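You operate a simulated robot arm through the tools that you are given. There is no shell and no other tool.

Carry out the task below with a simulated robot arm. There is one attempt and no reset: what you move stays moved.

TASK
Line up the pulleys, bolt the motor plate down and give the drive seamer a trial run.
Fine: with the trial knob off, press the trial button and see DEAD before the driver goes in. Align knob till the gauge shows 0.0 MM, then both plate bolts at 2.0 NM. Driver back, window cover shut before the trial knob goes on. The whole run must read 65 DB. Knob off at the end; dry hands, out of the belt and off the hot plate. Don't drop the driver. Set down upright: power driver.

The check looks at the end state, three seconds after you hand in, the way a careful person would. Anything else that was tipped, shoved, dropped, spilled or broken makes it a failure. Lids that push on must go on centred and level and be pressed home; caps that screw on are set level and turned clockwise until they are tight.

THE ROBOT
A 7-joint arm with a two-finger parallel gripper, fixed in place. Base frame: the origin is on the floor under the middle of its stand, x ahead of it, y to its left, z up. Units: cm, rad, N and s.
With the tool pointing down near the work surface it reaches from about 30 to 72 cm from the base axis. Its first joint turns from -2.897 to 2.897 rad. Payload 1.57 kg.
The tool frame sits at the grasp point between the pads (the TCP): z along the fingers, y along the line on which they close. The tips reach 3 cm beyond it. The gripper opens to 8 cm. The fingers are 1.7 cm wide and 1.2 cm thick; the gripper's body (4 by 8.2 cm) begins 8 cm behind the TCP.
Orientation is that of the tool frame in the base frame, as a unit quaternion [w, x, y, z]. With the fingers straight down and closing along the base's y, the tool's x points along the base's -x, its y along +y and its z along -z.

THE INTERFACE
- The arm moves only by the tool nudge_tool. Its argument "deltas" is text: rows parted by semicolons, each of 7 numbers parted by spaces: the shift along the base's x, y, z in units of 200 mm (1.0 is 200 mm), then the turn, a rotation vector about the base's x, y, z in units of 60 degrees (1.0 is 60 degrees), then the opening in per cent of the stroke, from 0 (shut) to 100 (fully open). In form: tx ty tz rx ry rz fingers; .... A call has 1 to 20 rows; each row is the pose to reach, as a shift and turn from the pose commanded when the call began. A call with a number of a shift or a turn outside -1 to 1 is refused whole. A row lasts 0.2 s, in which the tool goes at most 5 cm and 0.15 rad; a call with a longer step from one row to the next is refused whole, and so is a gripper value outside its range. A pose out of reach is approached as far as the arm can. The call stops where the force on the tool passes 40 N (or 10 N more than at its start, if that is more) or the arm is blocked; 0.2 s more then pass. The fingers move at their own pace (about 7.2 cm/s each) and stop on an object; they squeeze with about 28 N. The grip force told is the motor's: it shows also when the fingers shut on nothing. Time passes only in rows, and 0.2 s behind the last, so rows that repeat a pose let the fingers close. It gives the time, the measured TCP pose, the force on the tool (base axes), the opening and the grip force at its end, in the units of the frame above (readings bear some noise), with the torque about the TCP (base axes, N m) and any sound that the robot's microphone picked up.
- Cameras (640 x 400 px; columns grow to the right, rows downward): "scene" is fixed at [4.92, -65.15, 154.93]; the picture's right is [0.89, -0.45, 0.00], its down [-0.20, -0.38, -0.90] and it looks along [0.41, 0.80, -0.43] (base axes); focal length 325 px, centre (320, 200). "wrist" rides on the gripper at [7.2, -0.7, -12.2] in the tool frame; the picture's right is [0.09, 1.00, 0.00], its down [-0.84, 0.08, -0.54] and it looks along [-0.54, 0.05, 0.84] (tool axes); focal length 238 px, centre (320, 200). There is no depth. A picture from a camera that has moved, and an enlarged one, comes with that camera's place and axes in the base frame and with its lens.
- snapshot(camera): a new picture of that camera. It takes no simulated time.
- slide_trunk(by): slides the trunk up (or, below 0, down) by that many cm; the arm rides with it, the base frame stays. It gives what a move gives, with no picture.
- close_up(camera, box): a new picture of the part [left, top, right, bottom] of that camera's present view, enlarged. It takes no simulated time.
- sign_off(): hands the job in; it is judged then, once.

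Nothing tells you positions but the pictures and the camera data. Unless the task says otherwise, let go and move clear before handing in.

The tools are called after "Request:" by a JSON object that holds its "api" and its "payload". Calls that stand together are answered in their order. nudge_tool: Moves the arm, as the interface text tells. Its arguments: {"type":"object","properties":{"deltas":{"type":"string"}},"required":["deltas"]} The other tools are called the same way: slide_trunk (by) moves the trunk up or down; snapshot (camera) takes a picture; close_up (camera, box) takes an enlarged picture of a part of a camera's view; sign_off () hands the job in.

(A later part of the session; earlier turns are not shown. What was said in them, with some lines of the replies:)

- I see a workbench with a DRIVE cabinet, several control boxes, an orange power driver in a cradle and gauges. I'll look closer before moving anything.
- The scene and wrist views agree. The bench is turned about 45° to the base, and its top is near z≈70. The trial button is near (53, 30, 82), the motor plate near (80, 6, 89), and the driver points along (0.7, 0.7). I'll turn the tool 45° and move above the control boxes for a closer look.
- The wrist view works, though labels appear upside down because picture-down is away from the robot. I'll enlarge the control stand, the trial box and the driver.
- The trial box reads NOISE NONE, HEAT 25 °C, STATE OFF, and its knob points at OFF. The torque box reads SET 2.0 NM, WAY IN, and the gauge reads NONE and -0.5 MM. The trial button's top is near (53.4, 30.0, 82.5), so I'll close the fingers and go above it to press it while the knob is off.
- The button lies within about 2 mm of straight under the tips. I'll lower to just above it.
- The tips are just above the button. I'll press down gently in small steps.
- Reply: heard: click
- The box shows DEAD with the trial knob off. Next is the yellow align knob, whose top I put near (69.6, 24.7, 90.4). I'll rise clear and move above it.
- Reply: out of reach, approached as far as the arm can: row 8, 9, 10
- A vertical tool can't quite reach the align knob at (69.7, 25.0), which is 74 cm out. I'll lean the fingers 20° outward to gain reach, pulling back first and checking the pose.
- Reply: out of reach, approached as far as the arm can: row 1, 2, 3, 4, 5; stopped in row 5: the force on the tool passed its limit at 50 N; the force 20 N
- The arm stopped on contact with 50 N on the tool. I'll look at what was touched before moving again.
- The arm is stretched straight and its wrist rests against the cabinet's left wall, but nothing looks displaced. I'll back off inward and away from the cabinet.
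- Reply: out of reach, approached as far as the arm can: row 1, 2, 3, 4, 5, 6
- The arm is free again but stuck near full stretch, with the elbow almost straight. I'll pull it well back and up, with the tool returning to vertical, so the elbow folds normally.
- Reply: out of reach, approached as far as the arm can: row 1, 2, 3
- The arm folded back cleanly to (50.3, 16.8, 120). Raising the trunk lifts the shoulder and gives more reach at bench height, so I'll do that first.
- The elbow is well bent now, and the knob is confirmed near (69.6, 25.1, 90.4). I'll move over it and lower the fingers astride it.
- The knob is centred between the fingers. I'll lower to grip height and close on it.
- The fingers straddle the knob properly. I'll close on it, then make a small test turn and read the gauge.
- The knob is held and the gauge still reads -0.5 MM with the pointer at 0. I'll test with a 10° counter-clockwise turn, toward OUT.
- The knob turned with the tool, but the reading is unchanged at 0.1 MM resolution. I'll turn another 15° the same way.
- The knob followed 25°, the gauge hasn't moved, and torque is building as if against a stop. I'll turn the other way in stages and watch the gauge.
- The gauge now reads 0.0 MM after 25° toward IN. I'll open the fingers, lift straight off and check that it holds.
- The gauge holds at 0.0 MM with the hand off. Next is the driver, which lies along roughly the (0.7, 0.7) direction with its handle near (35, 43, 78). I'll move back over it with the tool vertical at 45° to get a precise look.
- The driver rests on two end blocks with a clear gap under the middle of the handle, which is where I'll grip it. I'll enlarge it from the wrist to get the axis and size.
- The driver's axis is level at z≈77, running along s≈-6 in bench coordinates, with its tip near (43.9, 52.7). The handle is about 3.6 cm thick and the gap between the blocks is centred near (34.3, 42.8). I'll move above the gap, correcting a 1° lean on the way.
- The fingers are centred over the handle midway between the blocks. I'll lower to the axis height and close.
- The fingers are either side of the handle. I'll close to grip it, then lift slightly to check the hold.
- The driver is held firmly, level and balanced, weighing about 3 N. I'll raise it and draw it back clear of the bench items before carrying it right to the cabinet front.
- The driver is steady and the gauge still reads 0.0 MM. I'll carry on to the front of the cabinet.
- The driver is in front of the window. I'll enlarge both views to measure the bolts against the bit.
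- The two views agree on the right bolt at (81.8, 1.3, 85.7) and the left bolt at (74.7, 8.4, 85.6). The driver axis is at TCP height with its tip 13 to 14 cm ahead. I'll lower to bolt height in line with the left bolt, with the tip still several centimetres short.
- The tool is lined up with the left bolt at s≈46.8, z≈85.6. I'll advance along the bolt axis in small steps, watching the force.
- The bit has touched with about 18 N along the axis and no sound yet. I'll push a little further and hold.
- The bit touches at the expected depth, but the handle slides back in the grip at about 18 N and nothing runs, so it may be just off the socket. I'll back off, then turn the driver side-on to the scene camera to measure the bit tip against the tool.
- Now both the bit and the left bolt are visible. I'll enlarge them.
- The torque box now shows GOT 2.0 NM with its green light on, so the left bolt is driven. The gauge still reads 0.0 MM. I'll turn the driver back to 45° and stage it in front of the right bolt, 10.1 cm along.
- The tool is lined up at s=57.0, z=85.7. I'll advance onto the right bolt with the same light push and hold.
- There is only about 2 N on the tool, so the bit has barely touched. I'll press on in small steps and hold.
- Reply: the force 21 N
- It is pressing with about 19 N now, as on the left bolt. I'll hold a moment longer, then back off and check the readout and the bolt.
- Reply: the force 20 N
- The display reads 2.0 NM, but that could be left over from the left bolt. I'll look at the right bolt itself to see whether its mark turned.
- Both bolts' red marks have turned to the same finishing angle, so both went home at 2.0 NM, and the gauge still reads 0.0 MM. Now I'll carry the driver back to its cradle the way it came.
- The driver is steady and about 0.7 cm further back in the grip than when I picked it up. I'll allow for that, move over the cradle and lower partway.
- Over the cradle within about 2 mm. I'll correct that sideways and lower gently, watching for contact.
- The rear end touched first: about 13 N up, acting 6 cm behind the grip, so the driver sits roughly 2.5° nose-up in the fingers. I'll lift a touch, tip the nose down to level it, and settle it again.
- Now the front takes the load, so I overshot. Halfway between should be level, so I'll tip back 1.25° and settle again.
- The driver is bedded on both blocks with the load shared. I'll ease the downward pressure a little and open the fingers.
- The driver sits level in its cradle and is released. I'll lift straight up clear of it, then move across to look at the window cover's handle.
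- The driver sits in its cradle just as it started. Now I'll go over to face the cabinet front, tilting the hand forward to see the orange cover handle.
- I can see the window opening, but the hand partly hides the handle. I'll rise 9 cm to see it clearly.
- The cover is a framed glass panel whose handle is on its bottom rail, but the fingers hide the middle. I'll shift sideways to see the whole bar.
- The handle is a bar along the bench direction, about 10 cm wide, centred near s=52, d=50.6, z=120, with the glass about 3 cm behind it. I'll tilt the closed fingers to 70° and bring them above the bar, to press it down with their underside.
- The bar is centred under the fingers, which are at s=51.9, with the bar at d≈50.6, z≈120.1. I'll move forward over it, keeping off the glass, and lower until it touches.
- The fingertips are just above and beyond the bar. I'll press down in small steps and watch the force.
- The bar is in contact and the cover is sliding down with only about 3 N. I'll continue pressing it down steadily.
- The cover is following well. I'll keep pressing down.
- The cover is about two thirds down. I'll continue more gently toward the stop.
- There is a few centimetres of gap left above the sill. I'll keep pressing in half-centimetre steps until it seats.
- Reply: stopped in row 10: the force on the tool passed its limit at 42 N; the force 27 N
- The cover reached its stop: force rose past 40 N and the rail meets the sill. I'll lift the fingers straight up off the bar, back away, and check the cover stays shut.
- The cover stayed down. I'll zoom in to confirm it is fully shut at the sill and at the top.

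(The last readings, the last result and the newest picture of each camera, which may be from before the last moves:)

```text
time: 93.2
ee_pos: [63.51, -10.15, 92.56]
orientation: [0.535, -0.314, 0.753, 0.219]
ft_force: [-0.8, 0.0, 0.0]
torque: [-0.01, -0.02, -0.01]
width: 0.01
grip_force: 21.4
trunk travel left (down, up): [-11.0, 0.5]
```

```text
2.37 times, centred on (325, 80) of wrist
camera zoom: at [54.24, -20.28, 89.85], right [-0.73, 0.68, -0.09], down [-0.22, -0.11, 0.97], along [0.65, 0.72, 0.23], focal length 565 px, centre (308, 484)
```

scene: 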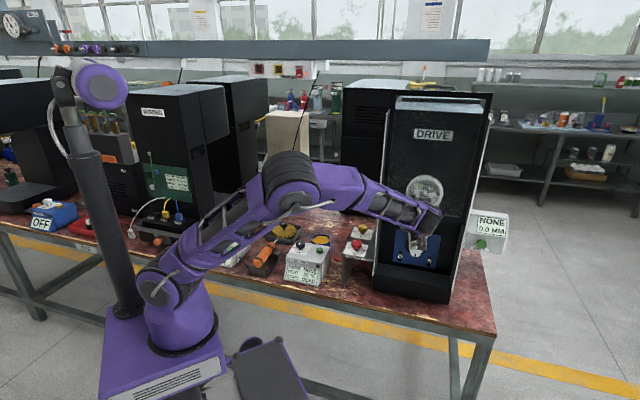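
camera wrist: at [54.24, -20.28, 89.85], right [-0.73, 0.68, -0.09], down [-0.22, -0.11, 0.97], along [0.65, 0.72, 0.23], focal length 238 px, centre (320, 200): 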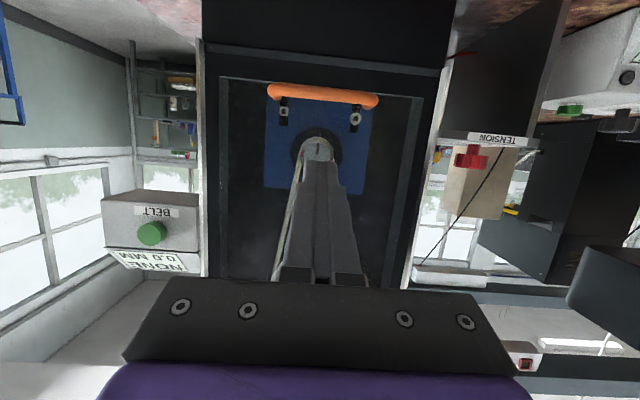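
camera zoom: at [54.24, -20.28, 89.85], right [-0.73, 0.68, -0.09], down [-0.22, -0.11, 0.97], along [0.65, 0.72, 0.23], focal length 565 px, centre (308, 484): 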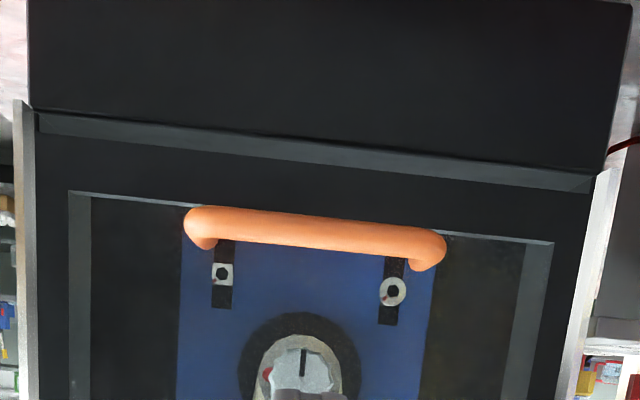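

The rail meets the sill and the cover is shut, with the driver back in its cradle and the gauge at 0.0 MM. Next is the trial knob, near (47.5, 36.0) with its top at z≈84. I'll bring the hand back to vertical and carry it over there.

Request:
{"api": "nudge_tool", "payload": {"deltas": "-0.05 0.02 0.08 -0.0834 0.0834 0 0; -0.1 0.06 0.16 -0.1669 0.1669 0 0; -0.15 0.1 0.24 -0.2503 0.2503 0 0; -0.2 0.15 0.32 -0.3338 0.3338 0 0; -0.25 0.2 0.4 -0.4172 0.4172 0 0; -0.3 0.25 0.48 -0.5006 0.5006 0 0; -0.35 0.3 0.5 -0.5841 0.5841 0 0; -0.4 0.35 0.5 -0.6675 0.6675 0 0; -0.4 0.4 0.5 -0.751 0.751 0 0; -0.4 0.4 0.5 -0.8344 0.8344 0 0; -0.4 0.4 0.5 -0.8344 0.8344 0 0"}}

Request:
{"api": "nudge_tool", "payload": {"deltas": "-0.05 0.12 0 0 0 0.1 0; -0.1 0.24 0 0 0 0.2 0; -0.15 0.36 0 0 0 0.3 0; -0.2 0.48 0 0 0 0.4 0; -0.25 0.6 0 0 0 0.5 0; -0.3 0.72 0 0 0 0.6 0; -0.35 0.84 0 0 0 0.7 30; -0.4 0.95 0 0 0 0.75 60; -0.4 0.95 0 0 0 0.75 80"}}

Request:
{"api": "snapshot", "payload": {"camera": "wrist"}}

Request:
{"api": "snapshot", "payload": {"camera": "scene"}}

```text
time: 95.5
ee_pos: [55.68, -2.05, 102.53]
orientation: [-0.002, -0.386, 0.923, -0.002]
ft_force: [-0.5, 1.0, 0.1]
torque: [0.0, 0.02, 0.02]
width: 0.0
grip_force: 21.3
trunk travel left (down, up): [-11.0, 0.5]
```

```text
time: 97.5
ee_pos: [47.6, 16.91, 102.53]
orientation: [0.0, 0.709, -0.705, 0.002]
ft_force: [-0.5, -1.0, 0.4]
torque: [-0.03, 0.02, -0.02]
width: 6.4
grip_force: 0.1
trunk travel left (down, up): [-11.0, 0.5]
```

```text
taken
camera wrist: at [48.29, 9.95, 114.81], right [-1.0, -0.1, 0.0], down [-0.08, 0.84, 0.54], along [-0.05, 0.54, -0.84], focal length 238 px, centre (320, 200)
```

wrist: 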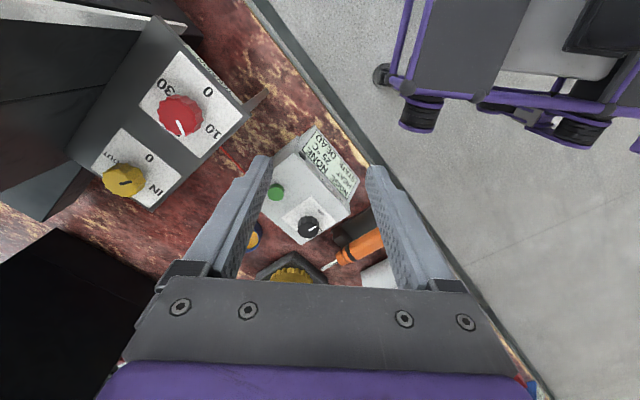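

```text
taken
```

scene: 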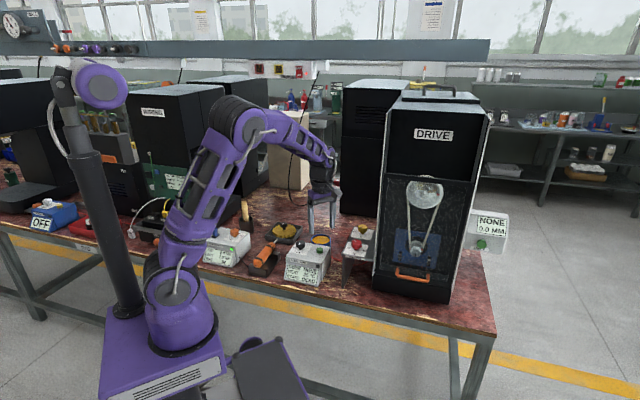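

The cover is down and the trial box is ahead of the hand. I'll move above the trial knob and refine its position.

Request:
{"api": "nudge_tool", "payload": {"deltas": "0 0.15 0 0 0 0 65; 0 0.32 0 0 0 0 65; 0.005 0.5 -0.05 0 0 0 65; 0.005 0.68 -0.15 0 0 0 65; 0.005 0.84 -0.28 0 0 0 65; 0.005 0.92 -0.4 0 0 0 65; 0.005 0.92 -0.4 0 0 0 65"}}

Request:
{"api": "snapshot", "payload": {"camera": "wrist"}}

Request:
{"api": "close_up", "payload": {"camera": "scene", "box": [270, 210, 350, 290]}}

```text
time: 99.2
ee_pos: [47.84, 35.27, 94.57]
orientation: [0.001, 0.709, -0.705, 0.001]
ft_force: [-0.5, 0.0, -0.1]
torque: [-0.02, -0.01, -0.04]
width: 5.2
grip_force: 0.0
trunk travel left (down, up): [-11.0, 0.5]
```

```text
taken
camera wrist: at [48.51, 28.15, 106.88], right [-1.0, -0.1, 0.0], down [-0.08, 0.84, 0.54], along [-0.05, 0.54, -0.84], focal length 238 px, centre (320, 200)
```

wrist: 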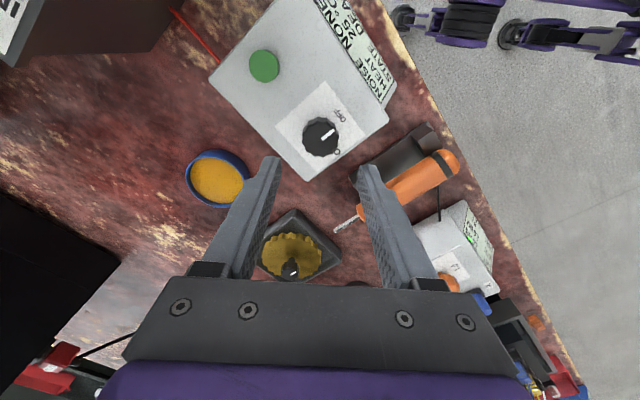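

```text
5.00 times, centred on (310, 250) of scene
camera zoom: at [4.92, -65.15, 154.93], right [0.89, -0.45, 0.0], down [-0.2, -0.38, -0.9], along [0.41, 0.8, -0.43], focal length 1627 px, centre (370, -50)
```

zoom: 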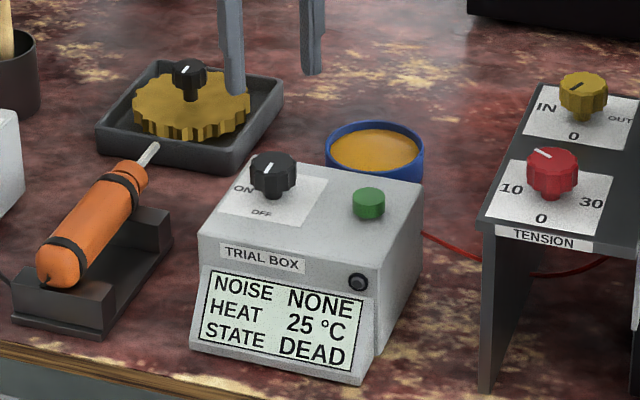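

The trial knob is at (47.75, 35.6), about 3.6 cm across. I'll lower the fingers around it.

Request:
{"api": "nudge_tool", "payload": {"deltas": "-0.002 0.0125 -0.12 0 0 0 65; -0.002 0.0125 -0.24 0 0 0 65; -0.002 0.0125 -0.36 0 0 0 65; -0.002 0.0125 -0.44 0 0 0 65; -0.002 0.0125 -0.477 0 0 0 65; -0.002 0.0125 -0.477 0 0 0 65"}}

Request:
{"api": "snapshot", "payload": {"camera": "wrist"}}

Request:
{"api": "close_up", "payload": {"camera": "scene", "box": [270, 210, 350, 290]}}

```text
time: 100.5
ee_pos: [47.67, 35.39, 84.9]
orientation: [0.001, 0.708, -0.706, 0.003]
ft_force: [-1.2, -0.8, 0.2]
torque: [0.0, 0.02, -0.01]
width: 5.19
grip_force: 0.1
trunk travel left (down, up): [-11.0, 0.5]
```

```text
taken
camera wrist: at [48.41, 28.41, 97.24], right [-1.0, -0.1, 0.0], down [-0.08, 0.84, 0.54], along [-0.05, 0.54, -0.84], focal length 238 px, centre (320, 200)
```

wrist: 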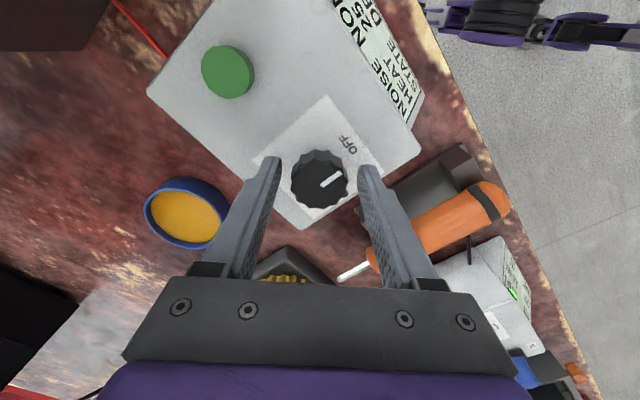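

```text
5.00 times, centred on (310, 250) of scene
camera zoom: at [4.92, -65.15, 154.93], right [0.89, -0.45, 0.0], down [-0.2, -0.38, -0.9], along [0.41, 0.8, -0.43], focal length 1627 px, centre (370, -50)
```

zoom: 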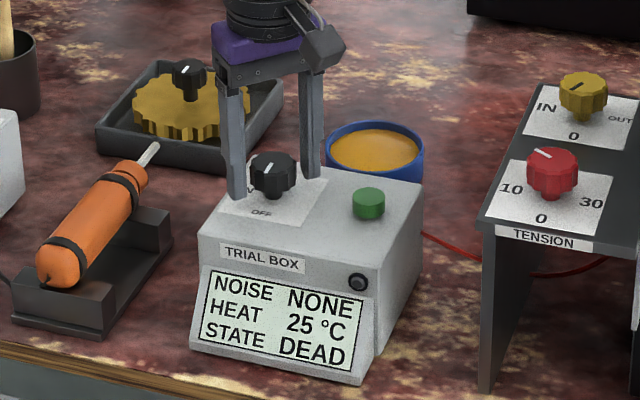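

The fingers straddle the knob. I'll close on it, then turn it 90° clockwise in two halves.

Request:
{"api": "nudge_tool", "payload": {"deltas": "0.003 -0.003 0 0 0 0 0; 0.003 -0.003 0 0 0 0 0; 0.003 -0.003 0 0 0 0 0; 0.003 -0.003 0 0 0 0 0"}}

Request:
{"api": "nudge_tool", "payload": {"deltas": "0 0 0 0 0 -0.125 0; 0 0 0 0 0 -0.25 0; 0 0 0 0 0 -0.375 0; 0 0 0 0 0 -0.5 0; 0 0 0 0 0 -0.625 0; 0 0 0 0 0 -0.75 0; 0 0 0 0 0 -0.75 0"}}

Request:
{"api": "snapshot", "payload": {"camera": "wrist"}}

Request:
{"api": "close_up", "payload": {"camera": "scene", "box": [270, 210, 350, 290]}}

```text
time: 101.5
ee_pos: [47.66, 35.48, 84.93]
orientation: [0.001, 0.709, -0.706, 0.002]
ft_force: [1.3, 1.4, -4.0]
torque: [0.29, 0.02, -0.01]
width: 3.57
grip_force: 42.7
trunk travel left (down, up): [-11.0, 0.5]
```

```text
time: 103.2
ee_pos: [47.67, 35.61, 85.01]
orientation: [-0.002, -0.384, 0.923, -0.002]
ft_force: [-12.4, 5.3, -8.7]
torque: [0.09, 0.58, -0.02]
width: 3.57
grip_force: 42.9
trunk travel left (down, up): [-11.0, 0.5]
```

```text
taken
camera wrist: at [43.07, 30.09, 97.26], right [-0.77, 0.64, 0.0], down [0.54, 0.65, 0.54], along [0.34, 0.41, -0.84], focal length 238 px, centre (320, 200)
```

wrist: 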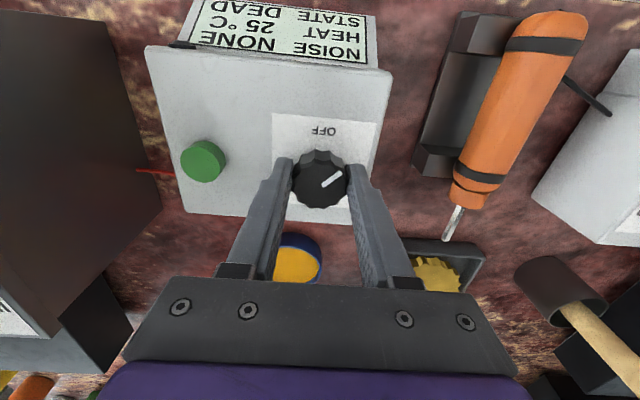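

```text
5.00 times, centred on (310, 250) of scene
camera zoom: at [4.92, -65.15, 154.93], right [0.89, -0.45, 0.0], down [-0.2, -0.38, -0.9], along [0.41, 0.8, -0.43], focal length 1627 px, centre (370, -50)
```

zoom: 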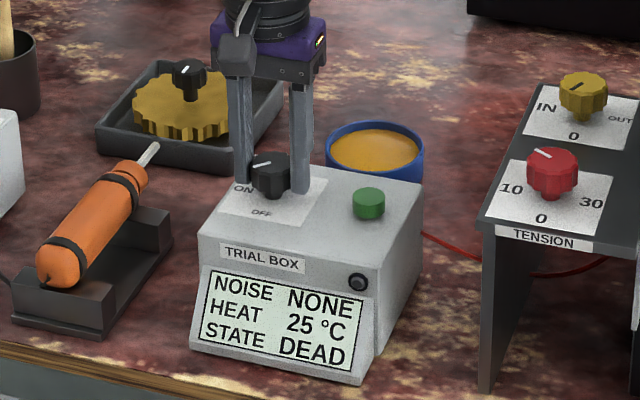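

The knob is halfway to ON. I'll turn the second half.

Request:
{"api": "nudge_tool", "payload": {"deltas": "0 0 0 0 0 -0.125 0; 0 0 0 0 0 -0.25 0; 0 0 0 0 0 -0.375 0; 0 0 0 0 0 -0.5 0; 0 0 0 0 0 -0.625 0; 0 0 0 0 0 -0.75 0; 0 0 0 0 0 -0.75 0"}}

Request:
{"api": "snapshot", "payload": {"camera": "wrist"}}

Request:
{"api": "close_up", "payload": {"camera": "scene", "box": [270, 210, 350, 290]}}

```text
time: 104.8
ee_pos: [47.56, 35.68, 84.97]
orientation: [-0.002, -0.002, 1.0, -0.001]
ft_force: [-23.2, 10.8, -8.8]
torque: [0.28, 0.46, 0.03]
width: 3.56
grip_force: 42.8
trunk travel left (down, up): [-11.0, 0.5]
```

```text
taken
camera wrist: at [40.43, 35.08, 97.26], right [-0.1, 1.0, 0.0], down [0.84, 0.08, 0.54], along [0.54, 0.05, -0.84], focal length 238 px, centre (320, 200)
```

wrist: 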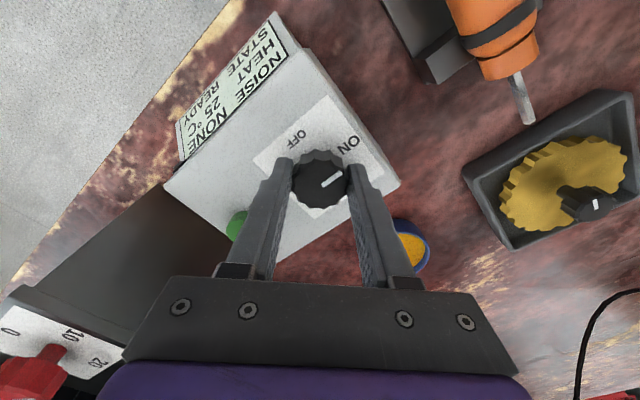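

```text
5.00 times, centred on (310, 250) of scene
camera zoom: at [4.92, -65.15, 154.93], right [0.89, -0.45, 0.0], down [-0.2, -0.38, -0.9], along [0.41, 0.8, -0.43], focal length 1627 px, centre (370, -50)
```

zoom: 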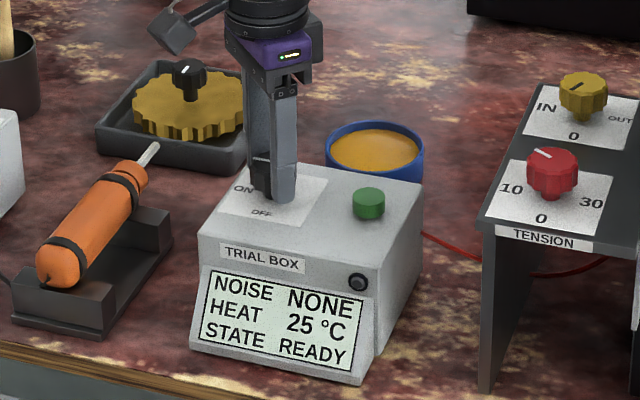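

The box shows READY. I'll ease the side load, release the knob and rise, then go to the trial button.

Request:
{"api": "nudge_tool", "payload": {"deltas": "-0.008 0.004 0 0 0 0 0; -0.008 0.004 0 0 0 0 40; -0.008 0.004 0 0 0 0 65; -0.008 0.004 0 0 0 0 65; -0.008 0.004 0.1 0 0 0 65; -0.008 0.004 0.3 0 0 0 65; -0.008 0.004 0.5 0 0 0 65; -0.008 0.004 0.5 0 0 0 65"}}

Request:
{"api": "close_up", "payload": {"camera": "scene", "box": [270, 210, 350, 290]}}

Request:
{"api": "snapshot", "payload": {"camera": "wrist"}}

```text
time: 106.5
ee_pos: [47.53, 35.57, 94.99]
orientation: [-0.002, -0.002, 1.0, -0.001]
ft_force: [-0.4, 0.0, -0.4]
torque: [0.03, -0.01, 0.05]
width: 5.2
grip_force: 0.1
trunk travel left (down, up): [-11.0, 0.5]
```

```text
5.00 times, centred on (310, 250) of scene
camera zoom: at [4.92, -65.15, 154.93], right [0.89, -0.45, 0.0], down [-0.2, -0.38, -0.9], along [0.41, 0.8, -0.43], focal length 1627 px, centre (370, -50)
```

zoom: 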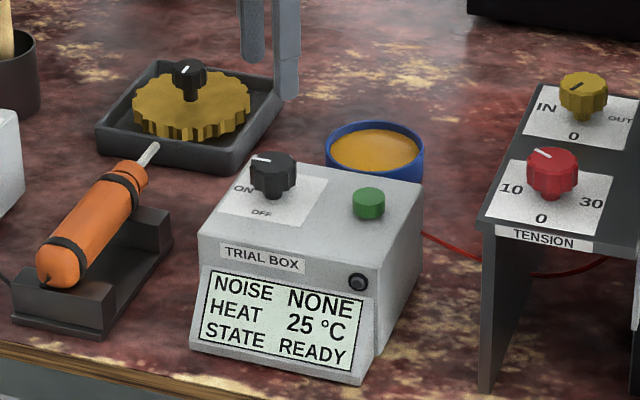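

```text
taken
camera wrist: at [40.46, 34.87, 107.22], right [-0.1, 1.0, 0.0], down [0.84, 0.08, 0.54], along [0.54, 0.05, -0.84], focal length 238 px, centre (320, 200)
```

wrist: 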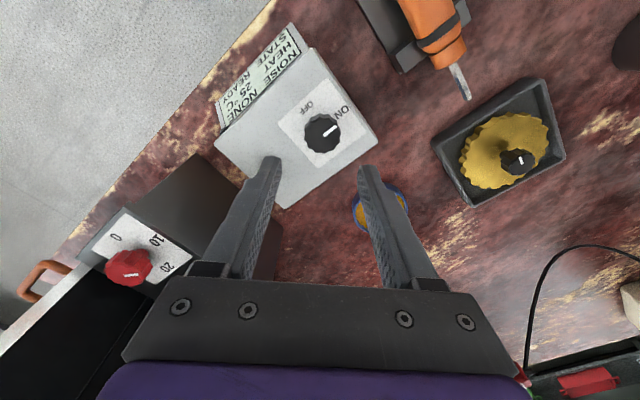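

READY is showing, the knob points at ON, and nobody is near the belt. I'll close the fingers and go to just above the trial button.

Request:
{"api": "nudge_tool", "payload": {"deltas": "0.09 -0.09 0 0 0 0 30; 0.19 -0.19 0 0 0 0 0; 0.2845 -0.2885 0 0 0 0 0; 0.2845 -0.2885 -0.15 0 0 0 0; 0.2845 -0.2885 -0.3 0 0 0 0; 0.2845 -0.2885 -0.4 0 0 0 0; 0.2845 -0.2885 -0.44 0 0 0 0; 0.2845 -0.2885 -0.44 0 0 0 0"}}

Request:
{"api": "snapshot", "payload": {"camera": "wrist"}}

Request:
{"api": "close_up", "payload": {"camera": "scene", "box": [270, 210, 350, 290]}}

```text
time: 108.3
ee_pos: [53.25, 29.55, 86.12]
orientation: [-0.001, -0.002, 1.0, -0.001]
ft_force: [-0.1, 0.2, -0.5]
torque: [-0.01, 0.01, 0.05]
width: 0.0
grip_force: 21.4
trunk travel left (down, up): [-11.0, 0.5]
```

```text
taken
camera wrist: at [46.14, 29.02, 98.39], right [-0.1, 1.0, 0.0], down [0.84, 0.08, 0.54], along [0.54, 0.05, -0.84], focal length 238 px, centre (320, 200)
```

wrist: 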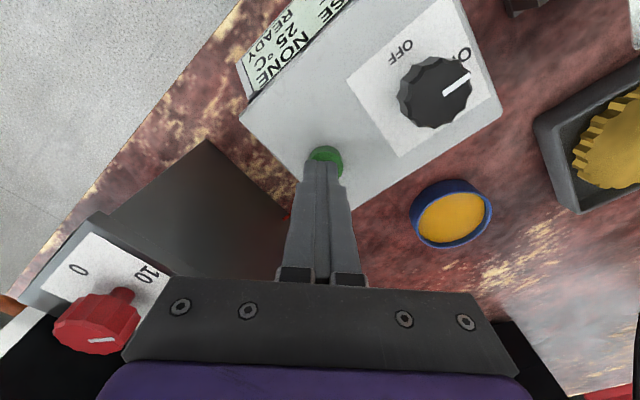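

```text
5.00 times, centred on (310, 250) of scene
camera zoom: at [4.92, -65.15, 154.93], right [0.89, -0.45, 0.0], down [-0.2, -0.38, -0.9], along [0.41, 0.8, -0.43], focal length 1627 px, centre (370, -50)
```

zoom: 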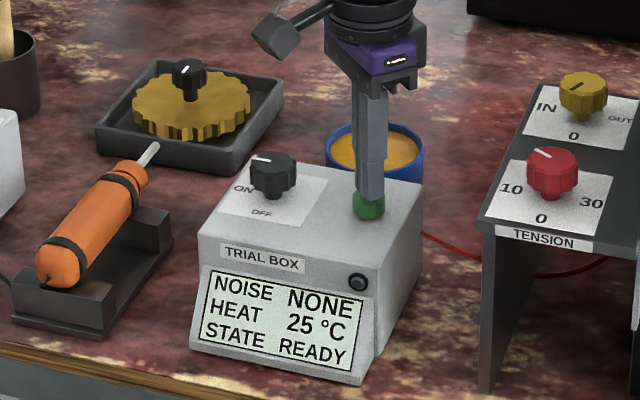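

The fingertips are above the button. I'll press it.

Request:
{"api": "nudge_tool", "payload": {"deltas": "-0.01 0 -0.02 0 0 0 0; -0.01 0 -0.04 0 0 0 0; -0.01 0 -0.055 0 0 0 0; -0.01 0 -0.06 0 0 0 0"}}

Request:
{"api": "close_up", "payload": {"camera": "scene", "box": [270, 210, 350, 290]}}

```text
time: 109.3
ee_pos: [53.08, 29.81, 85.01]
orientation: [-0.001, -0.002, 1.0, -0.001]
ft_force: [-0.6, -0.8, 2.5]
torque: [-0.04, 0.0, -0.02]
width: 0.01
grip_force: 21.6
trunk travel left (down, up): [-11.0, 0.5]
heard: click
```

```text
5.00 times, centred on (310, 250) of scene
camera zoom: at [4.92, -65.15, 154.93], right [0.89, -0.45, 0.0], down [-0.2, -0.38, -0.9], along [0.41, 0.8, -0.43], focal length 1627 px, centre (370, -50)
```

zoom: 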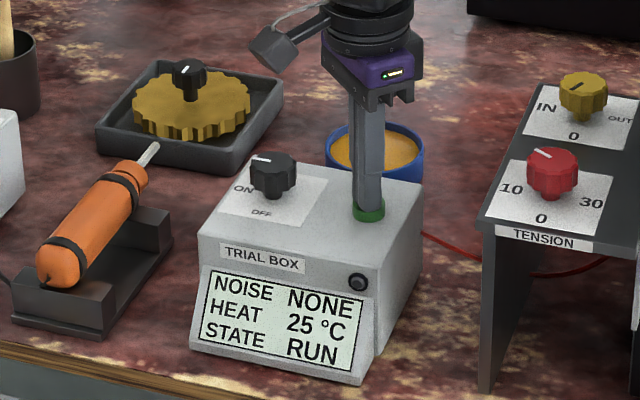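

STATE shows RUN. I'll lift off the button and watch the readings while the run goes on.

Request:
{"api": "nudge_tool", "payload": {"deltas": "0 0 0.05 0 0 0 0; 0 0 0.2 0 0 0 0; 0 0 0.35 0 0 0 0"}}

Request:
{"api": "close_up", "payload": {"camera": "scene", "box": [270, 210, 350, 290]}}

Request:
{"api": "close_up", "payload": {"camera": "scene", "box": [370, 120, 520, 310]}}

```text
time: 110.2
ee_pos: [52.95, 29.77, 91.98]
orientation: [-0.001, -0.002, 1.0, -0.001]
ft_force: [0.4, -0.6, -0.4]
torque: [0.0, -0.02, 0.01]
width: 0.0
grip_force: 20.9
trunk travel left (down, up): [-11.0, 0.5]
```

```text
5.00 times, centred on (310, 250) of scene
camera zoom: at [4.92, -65.15, 154.93], right [0.89, -0.45, 0.0], down [-0.2, -0.38, -0.9], along [0.41, 0.8, -0.43], focal length 1627 px, centre (370, -50)
```

zoom: 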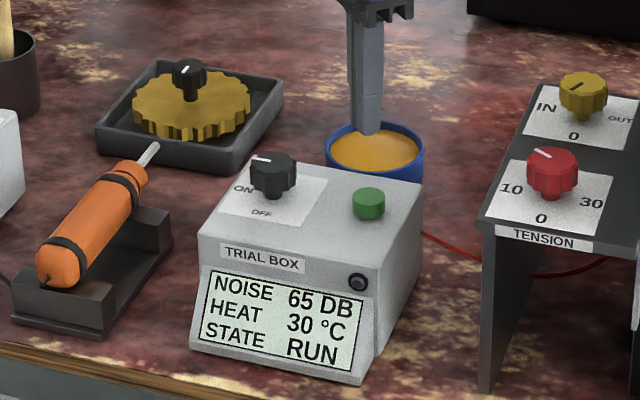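

```text
2.11 times, centred on (445, 215) of scene
camera zoom: at [4.92, -65.15, 154.93], right [0.89, -0.45, 0.0], down [-0.2, -0.38, -0.9], along [0.41, 0.8, -0.43], focal length 685 px, centre (57, 168)
```

zoom: 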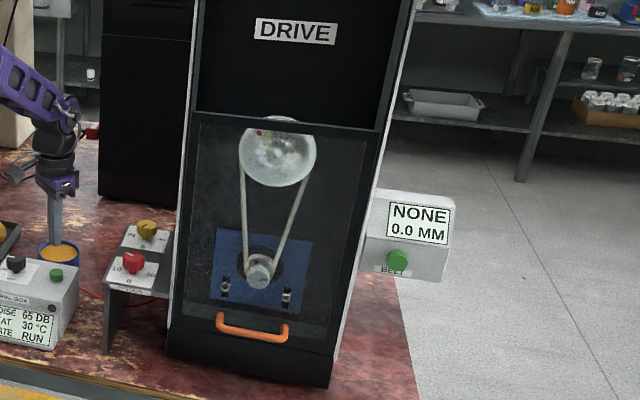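

It reads 65 DB with the drive running and heat at 30 °C. I'll hold still and watch the rest of the run.

Request:
{"api": "nudge_tool", "payload": {"deltas": "0 0 0.05 0 0 0 0; 0 0 0.05 0 0 0 0; 0 0 0.05 0 0 0 0; 0 0 0.05 0 0 0 0; 0 0 0.05 0 0 0 0"}}

Request:
{"api": "close_up", "payload": {"camera": "scene", "box": [270, 210, 350, 290]}}

Request:
{"api": "nudge_tool", "payload": {"deltas": "0 0 0 0 0 0 0; 0 0 0 0 0 0 0; 0 0 0 0 0 0 0; 0 0 0 0 0 0 0; 0 0 0 0 0 0 0"}}

Request:
{"api": "close_up", "payload": {"camera": "scene", "box": [270, 210, 350, 290]}}

```text
time: 111.3
ee_pos: [53.0, 29.7, 92.94]
orientation: [-0.001, -0.003, 1.0, -0.001]
ft_force: [-0.6, 0.3, 0.6]
torque: [0.03, -0.03, 0.03]
width: 0.0
grip_force: 20.7
trunk travel left (down, up): [-11.0, 0.5]
```

```text
5.00 times, centred on (310, 250) of scene
camera zoom: at [4.92, -65.15, 154.93], right [0.89, -0.45, 0.0], down [-0.2, -0.38, -0.9], along [0.41, 0.8, -0.43], focal length 1627 px, centre (370, -50)
```

zoom: 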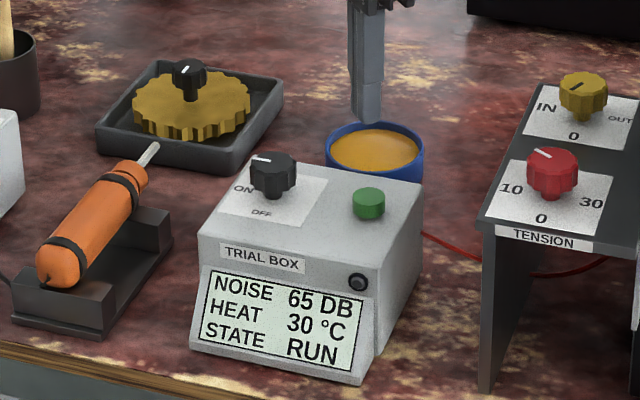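

```text
time: 112.5
ee_pos: [53.05, 29.79, 92.94]
orientation: [-0.002, -0.002, 1.0, 0.0]
ft_force: [0.3, -0.9, 0.4]
torque: [-0.01, -0.01, -0.02]
width: 0.01
grip_force: 21.5
trunk travel left (down, up): [-11.0, 0.5]
```

```text
5.00 times, centred on (310, 250) of scene
camera zoom: at [4.92, -65.15, 154.93], right [0.89, -0.45, 0.0], down [-0.2, -0.38, -0.9], along [0.41, 0.8, -0.43], focal length 1627 px, centre (370, -50)
```

zoom: 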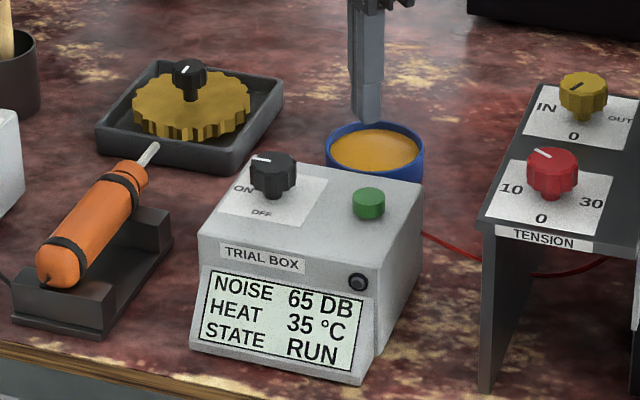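

It is holding at 65 DB, and heat is climbing slowly to 35 °C. I'll keep watching until the run ends on its own.

Request:
{"api": "nudge_tool", "payload": {"deltas": "0 0 0 0 0 0 0; 0 0 0 0 0 0 0; 0 0 0 0 0 0 0; 0 0 0 0 0 0 0; 0 0 0 0 0 0 0; 0 0 0 0 0 0 0; 0 0 0 0 0 0 0"}}

Request:
{"api": "close_up", "payload": {"camera": "scene", "box": [270, 210, 350, 290]}}

Request:
{"api": "nudge_tool", "payload": {"deltas": "0 0 0 0 0 0 0; 0 0 0 0 0 0 0; 0 0 0 0 0 0 0; 0 0 0 0 0 0 0; 0 0 0 0 0 0 0; 0 0 0 0 0 0 0; 0 0 0 0 0 0 0"}}

Request:
{"api": "close_up", "payload": {"camera": "scene", "box": [270, 210, 350, 290]}}

```text
time: 114.2
ee_pos: [53.03, 29.77, 93.0]
orientation: [-0.001, -0.003, 1.0, 0.0]
ft_force: [-0.2, -0.4, -0.3]
torque: [-0.01, -0.03, 0.02]
width: 0.0
grip_force: 22.0
trunk travel left (down, up): [-11.0, 0.5]
```

```text
5.00 times, centred on (310, 250) of scene
camera zoom: at [4.92, -65.15, 154.93], right [0.89, -0.45, 0.0], down [-0.2, -0.38, -0.9], along [0.41, 0.8, -0.43], focal length 1627 px, centre (370, -50)
```

zoom: 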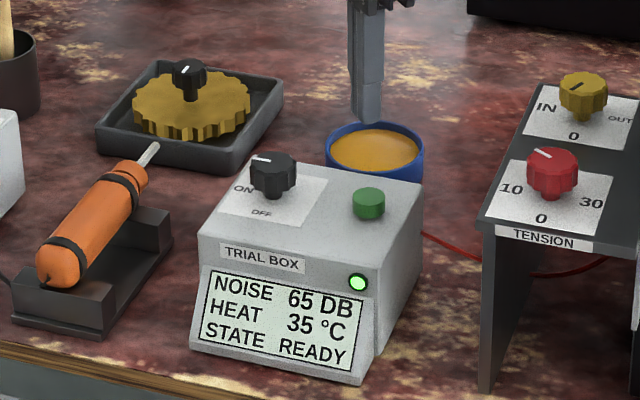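

```text
time: 115.8
ee_pos: [53.01, 29.79, 92.89]
orientation: [-0.002, -0.002, 1.0, -0.001]
ft_force: [-0.1, -0.7, -0.4]
torque: [-0.04, -0.01, -0.01]
width: 0.01
grip_force: 21.6
trunk travel left (down, up): [-11.0, 0.5]
```

```text
5.00 times, centred on (310, 250) of scene
camera zoom: at [4.92, -65.15, 154.93], right [0.89, -0.45, 0.0], down [-0.2, -0.38, -0.9], along [0.41, 0.8, -0.43], focal length 1627 px, centre (370, -50)
```

zoom: 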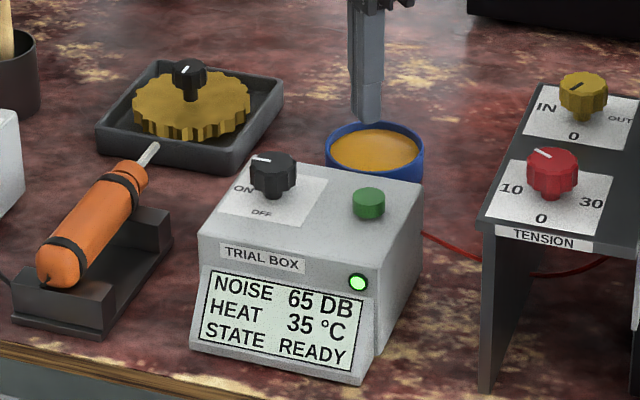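

The run finished at a steady 65 DB throughout. The green light is on and STATE is back to READY. Now I'll go back to the trial knob to turn it OFF.

Request:
{"api": "nudge_tool", "payload": {"deltas": "-0.09 0.1 0.08 0 0 0 40; -0.18 0.2 0.1 0 0 0 65; -0.2715 0.289 0.1 0 0 0 65; -0.2715 0.289 0.1 0 0 0 65; -0.2715 0.289 -0.05 0 0 0 65; -0.2715 0.289 -0.2 0 0 0 65; -0.2715 0.289 -0.2 0 0 0 65"}}

Request:
{"api": "snapshot", "payload": {"camera": "wrist"}}

```text
time: 117.3
ee_pos: [47.58, 35.53, 88.89]
orientation: [-0.002, -0.003, 1.0, -0.001]
ft_force: [0.5, -0.1, 0.0]
torque: [-0.01, 0.0, -0.03]
width: 5.2
grip_force: 0.0
trunk travel left (down, up): [-11.0, 0.5]
```

```text
taken
camera wrist: at [40.47, 34.88, 101.13], right [-0.1, 1.0, 0.0], down [0.84, 0.08, 0.54], along [0.54, 0.05, -0.84], focal length 238 px, centre (320, 200)
```

wrist: 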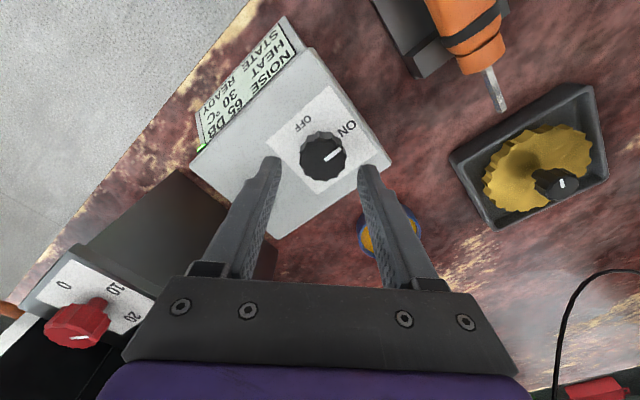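

Request:
{"api": "nudge_tool", "payload": {"deltas": "-0.006 0.013 -0.08 0 0 0 65; -0.006 0.013 -0.16 0 0 0 65; -0.006 0.013 -0.193 0 0 0 65; -0.006 0.013 -0.193 0 0 0 40; -0.006 0.013 -0.193 0 0 0 0; -0.006 0.013 -0.193 0 0 0 0; -0.006 0.013 -0.193 0 0 0 0"}}

Request:
{"api": "nudge_tool", "payload": {"deltas": "0 0 0 0 0 0.125 0; 0 0 0 0 0 0.25 0; 0 0 0 0 0 0.375 0; 0 0 0 0 0 0.5 0; 0 0 0 0 0 0.625 0; 0 0 0 0 0 0.75 0; 0 0 0 0 0 0.75 0"}}

Request:
{"api": "close_up", "payload": {"camera": "scene", "box": [270, 210, 350, 290]}}

```text
time: 119.0
ee_pos: [47.44, 35.71, 85.01]
orientation: [-0.001, -0.003, 1.0, -0.001]
ft_force: [-0.5, -1.7, 0.4]
torque: [0.08, -0.19, 0.04]
width: 3.58
grip_force: 42.8
trunk travel left (down, up): [-11.0, 0.5]
```

```text
time: 120.5
ee_pos: [47.48, 35.49, 84.97]
orientation: [-0.003, -0.384, 0.923, -0.003]
ft_force: [0.1, -23.5, -9.4]
torque: [-0.22, -0.22, 0.0]
width: 3.57
grip_force: 43.0
trunk travel left (down, up): [-11.0, 0.5]
```

```text
5.00 times, centred on (310, 250) of scene
camera zoom: at [4.92, -65.15, 154.93], right [0.89, -0.45, 0.0], down [-0.2, -0.38, -0.9], along [0.41, 0.8, -0.43], focal length 1627 px, centre (370, -50)
```

zoom: 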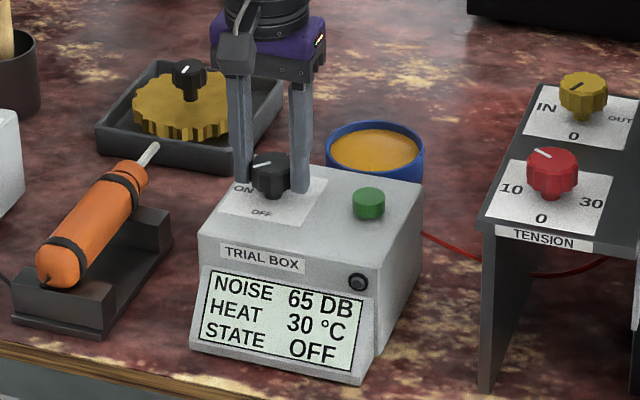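

STATE reads OFF already, with the knob halfway. I'll finish turning it fully back to the OFF mark, easing the side load as I go.

Request:
{"api": "nudge_tool", "payload": {"deltas": "0 -0.004 0 0 0 0.125 0; 0 -0.008 0 0 0 0.25 0; 0 -0.01 0 0 0 0.375 0; 0 -0.01 0 0 0 0.5 0; 0 -0.01 0 0 0 0.625 0; 0 -0.01 0 0 0 0.75 0; 0 -0.01 0 0 0 0.75 0"}}

Request:
{"api": "snapshot", "payload": {"camera": "wrist"}}

Request:
{"api": "close_up", "payload": {"camera": "scene", "box": [270, 210, 350, 290]}}

```text
time: 122.2
ee_pos: [47.65, 35.38, 85.1]
orientation: [0.001, 0.708, -0.706, 0.003]
ft_force: [13.2, -13.8, -18.0]
torque: [-0.65, -0.27, -0.06]
width: 3.56
grip_force: 42.8
trunk travel left (down, up): [-11.0, 0.5]
```

```text
taken
camera wrist: at [48.44, 28.38, 97.36], right [-1.0, -0.1, 0.0], down [-0.08, 0.84, 0.54], along [-0.05, 0.54, -0.84], focal length 238 px, centre (320, 200)
```

wrist: 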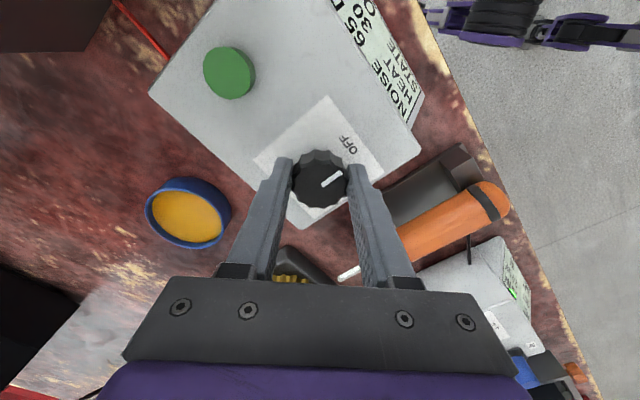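

```text
5.00 times, centred on (310, 250) of scene
camera zoom: at [4.92, -65.15, 154.93], right [0.89, -0.45, 0.0], down [-0.2, -0.38, -0.9], along [0.41, 0.8, -0.43], focal length 1627 px, centre (370, -50)
```

zoom: 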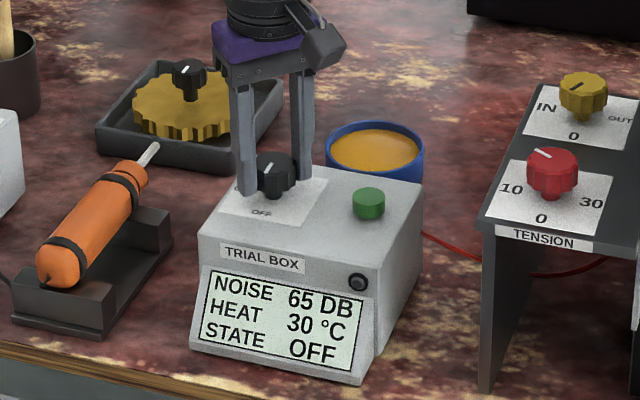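

The knob points at OFF and STATE reads OFF. I'll relieve the slight pull on it, open the fingers and rise clear.

Request:
{"api": "nudge_tool", "payload": {"deltas": "0.004 -0.004 -0.004 0 0 0 0; 0.006 -0.006 -0.006 0 0 0 0; 0.006 -0.006 -0.006 0 0 0 40; 0.006 -0.006 -0.006 0 0 0 65; 0.006 -0.006 -0.006 0 0 0 65; 0.006 -0.006 0.1 0 0 0 65; 0.006 -0.006 0.3 0 0 0 65; 0.006 -0.006 0.5 0 0 0 65; 0.006 -0.006 0.7 0 0 0 65; 0.006 -0.006 0.9 0 0 0 65; 0.006 -0.006 0.9 0 0 0 65"}}

Request:
{"api": "close_up", "payload": {"camera": "scene", "box": [190, 190, 390, 300]}}

Request:
{"api": "close_up", "payload": {"camera": "scene", "box": [370, 80, 520, 310]}}

Request:
{"api": "snapshot", "payload": {"camera": "wrist"}}

```text
time: 124.5
ee_pos: [47.63, 35.4, 103.29]
orientation: [0.001, 0.709, -0.705, 0.001]
ft_force: [-0.3, -0.4, 0.8]
torque: [0.03, 0.05, 0.02]
width: 5.19
grip_force: 0.1
trunk travel left (down, up): [-11.0, 0.5]
```

```text
3.20 times, centred on (290, 245) of scene
camera zoom: at [4.92, -65.15, 154.93], right [0.89, -0.45, 0.0], down [-0.2, -0.38, -0.9], along [0.41, 0.8, -0.43], focal length 1041 px, centre (416, 56)
```

zoom: 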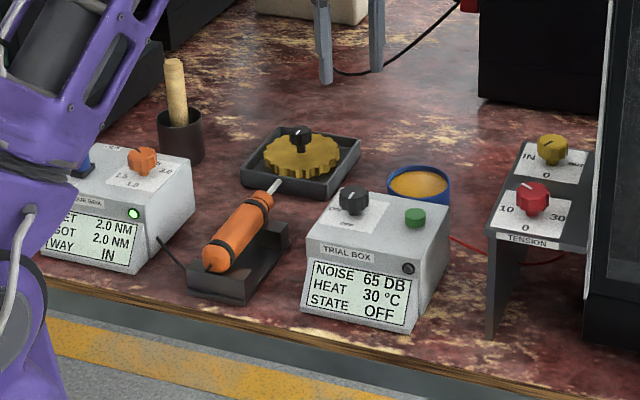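

```text
1.74 times, centred on (445, 195) of scene
camera zoom: at [4.92, -65.15, 154.93], right [0.89, -0.45, 0.0], down [-0.2, -0.38, -0.9], along [0.41, 0.8, -0.43], focal length 566 px, centre (103, 209)
```

zoom: 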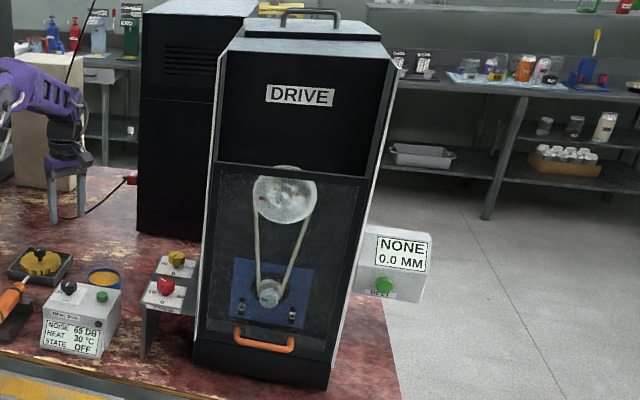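

```text
taken
camera wrist: at [48.49, 28.32, 115.44], right [-1.0, -0.1, 0.0], down [-0.08, 0.84, 0.54], along [-0.05, 0.54, -0.84], focal length 238 px, centre (320, 200)
```

wrist: 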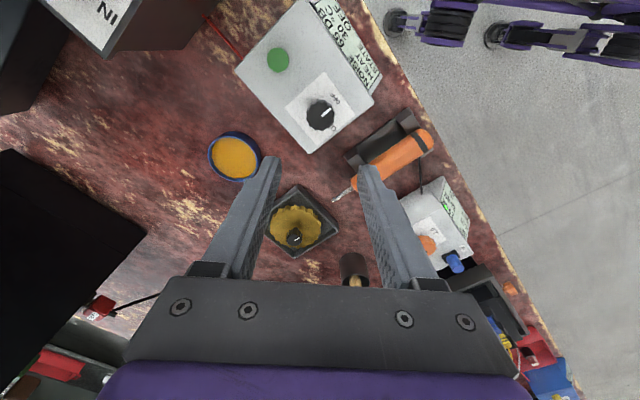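

Everything checks out: trial box OFF with 65 DB recorded, driver in its cradle, cover shut, gauge 0.0 MM. I'll move the arm up and well clear before handing in.

Request:
{"api": "nudge_tool", "payload": {"deltas": "0 -0.1 0.15 0 0 0 65; -0.05 -0.25 0.3 0 0 0 65; -0.1 -0.4 0.45 0 0 0 65; -0.15 -0.55 0.6 0 0 0 65; -0.2 -0.7 0.7 0 0 0 65; -0.2 -0.7 0.7 0 0 0 65; -0.2 -0.7 0.7 0 0 0 65"}}

Request:
{"api": "snapshot", "payload": {"camera": "scene"}}

Request:
{"api": "close_up", "payload": {"camera": "scene", "box": [200, 200, 360, 295]}}

Request:
{"api": "close_up", "payload": {"camera": "scene", "box": [370, 220, 520, 310]}}

```text
time: 126.2
ee_pos: [43.41, 21.45, 117.34]
orientation: [0.001, 0.709, -0.705, 0.002]
ft_force: [0.9, -0.1, -0.1]
torque: [0.01, 0.01, -0.02]
width: 5.2
grip_force: 0.1
trunk travel left (down, up): [-11.0, 0.5]
```

```text
taken
```

scene: 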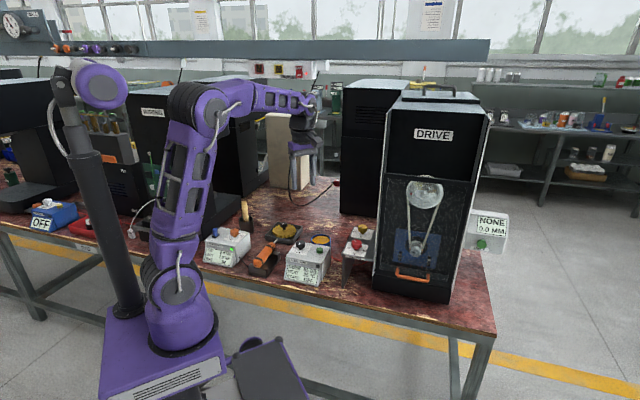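

```text
4.00 times, centred on (280, 248) of scene
camera zoom: at [4.92, -65.15, 154.93], right [0.89, -0.45, 0.0], down [-0.2, -0.38, -0.9], along [0.41, 0.8, -0.43], focal length 1301 px, centre (480, 10)
```

zoom: 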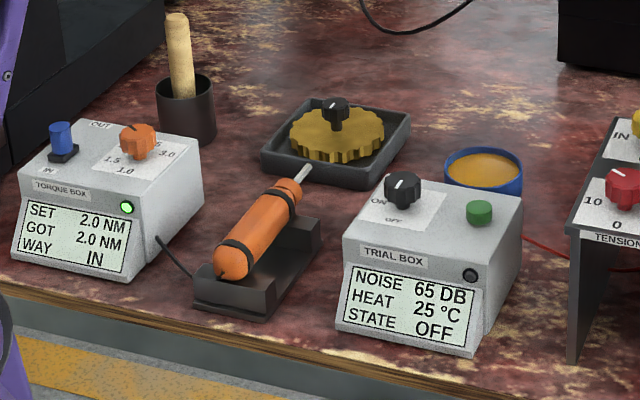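

```text
4.27 times, centred on (445, 265) of scene
camera zoom: at [4.92, -65.15, 154.93], right [0.89, -0.45, 0.0], down [-0.2, -0.38, -0.9], along [0.41, 0.8, -0.43], focal length 1388 px, centre (-213, -77)
```

zoom: 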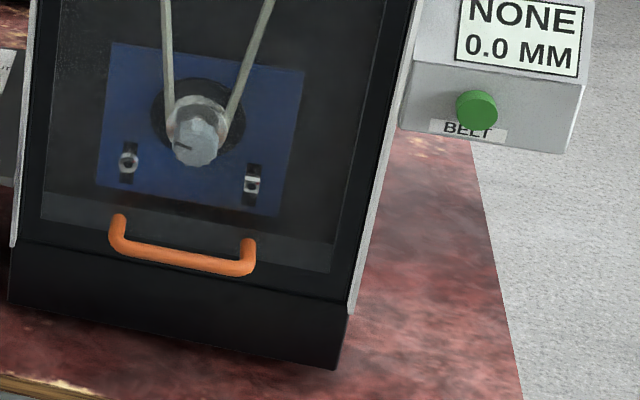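

The final view shows both bolts driven with GOT 2.0 NM, the gauge at 0.0 MM and the driver in its cradle. The cover is shut, the run held 65 DB, the trial knob is OFF, and the arm is clear. Handing in now.

Request:
{"api": "sign_off", "payload": {}}

```text
The job is handed in.
```

The pulleys are lined up, the motor plate is bolted down, and the trial run read 65 DB every time I checked. I've handed the job in but haven't seen the result of the check.

- **Before the driver went in:** with the trial knob off, I pressed the trial button and the box showed DEAD.
- **Alignment:** turning the align knob 25° toward IN took the gauge from -0.5 MM to 0.0 MM. It still read 0.0 MM at the end.
- **Bolts:** the torque box read GOT 2.0 NM after each bolt. I checked the right one by its mark, which finished at the same angle as the left bolt's, since the readout could have been left over from the left.
- **Driver and cover:** the driver is back level in its cradle and was never dropped. The window cover was pressed down to its stop before the trial knob went on.
- **Trial run:** noise was 65 DB at each reading and heat peaked at 35 °C. At the end the green light came on and the state went back to READY. The knob is now OFF and the arm is clear.

**Cabinet contact:** early on, while reaching for the align knob, the arm touched the cabinet's left wall and stopped at about 50 N. I saw nothing moved or damaged.

I left the tension knob as it was, and didn't press the BELT button on the gauge.
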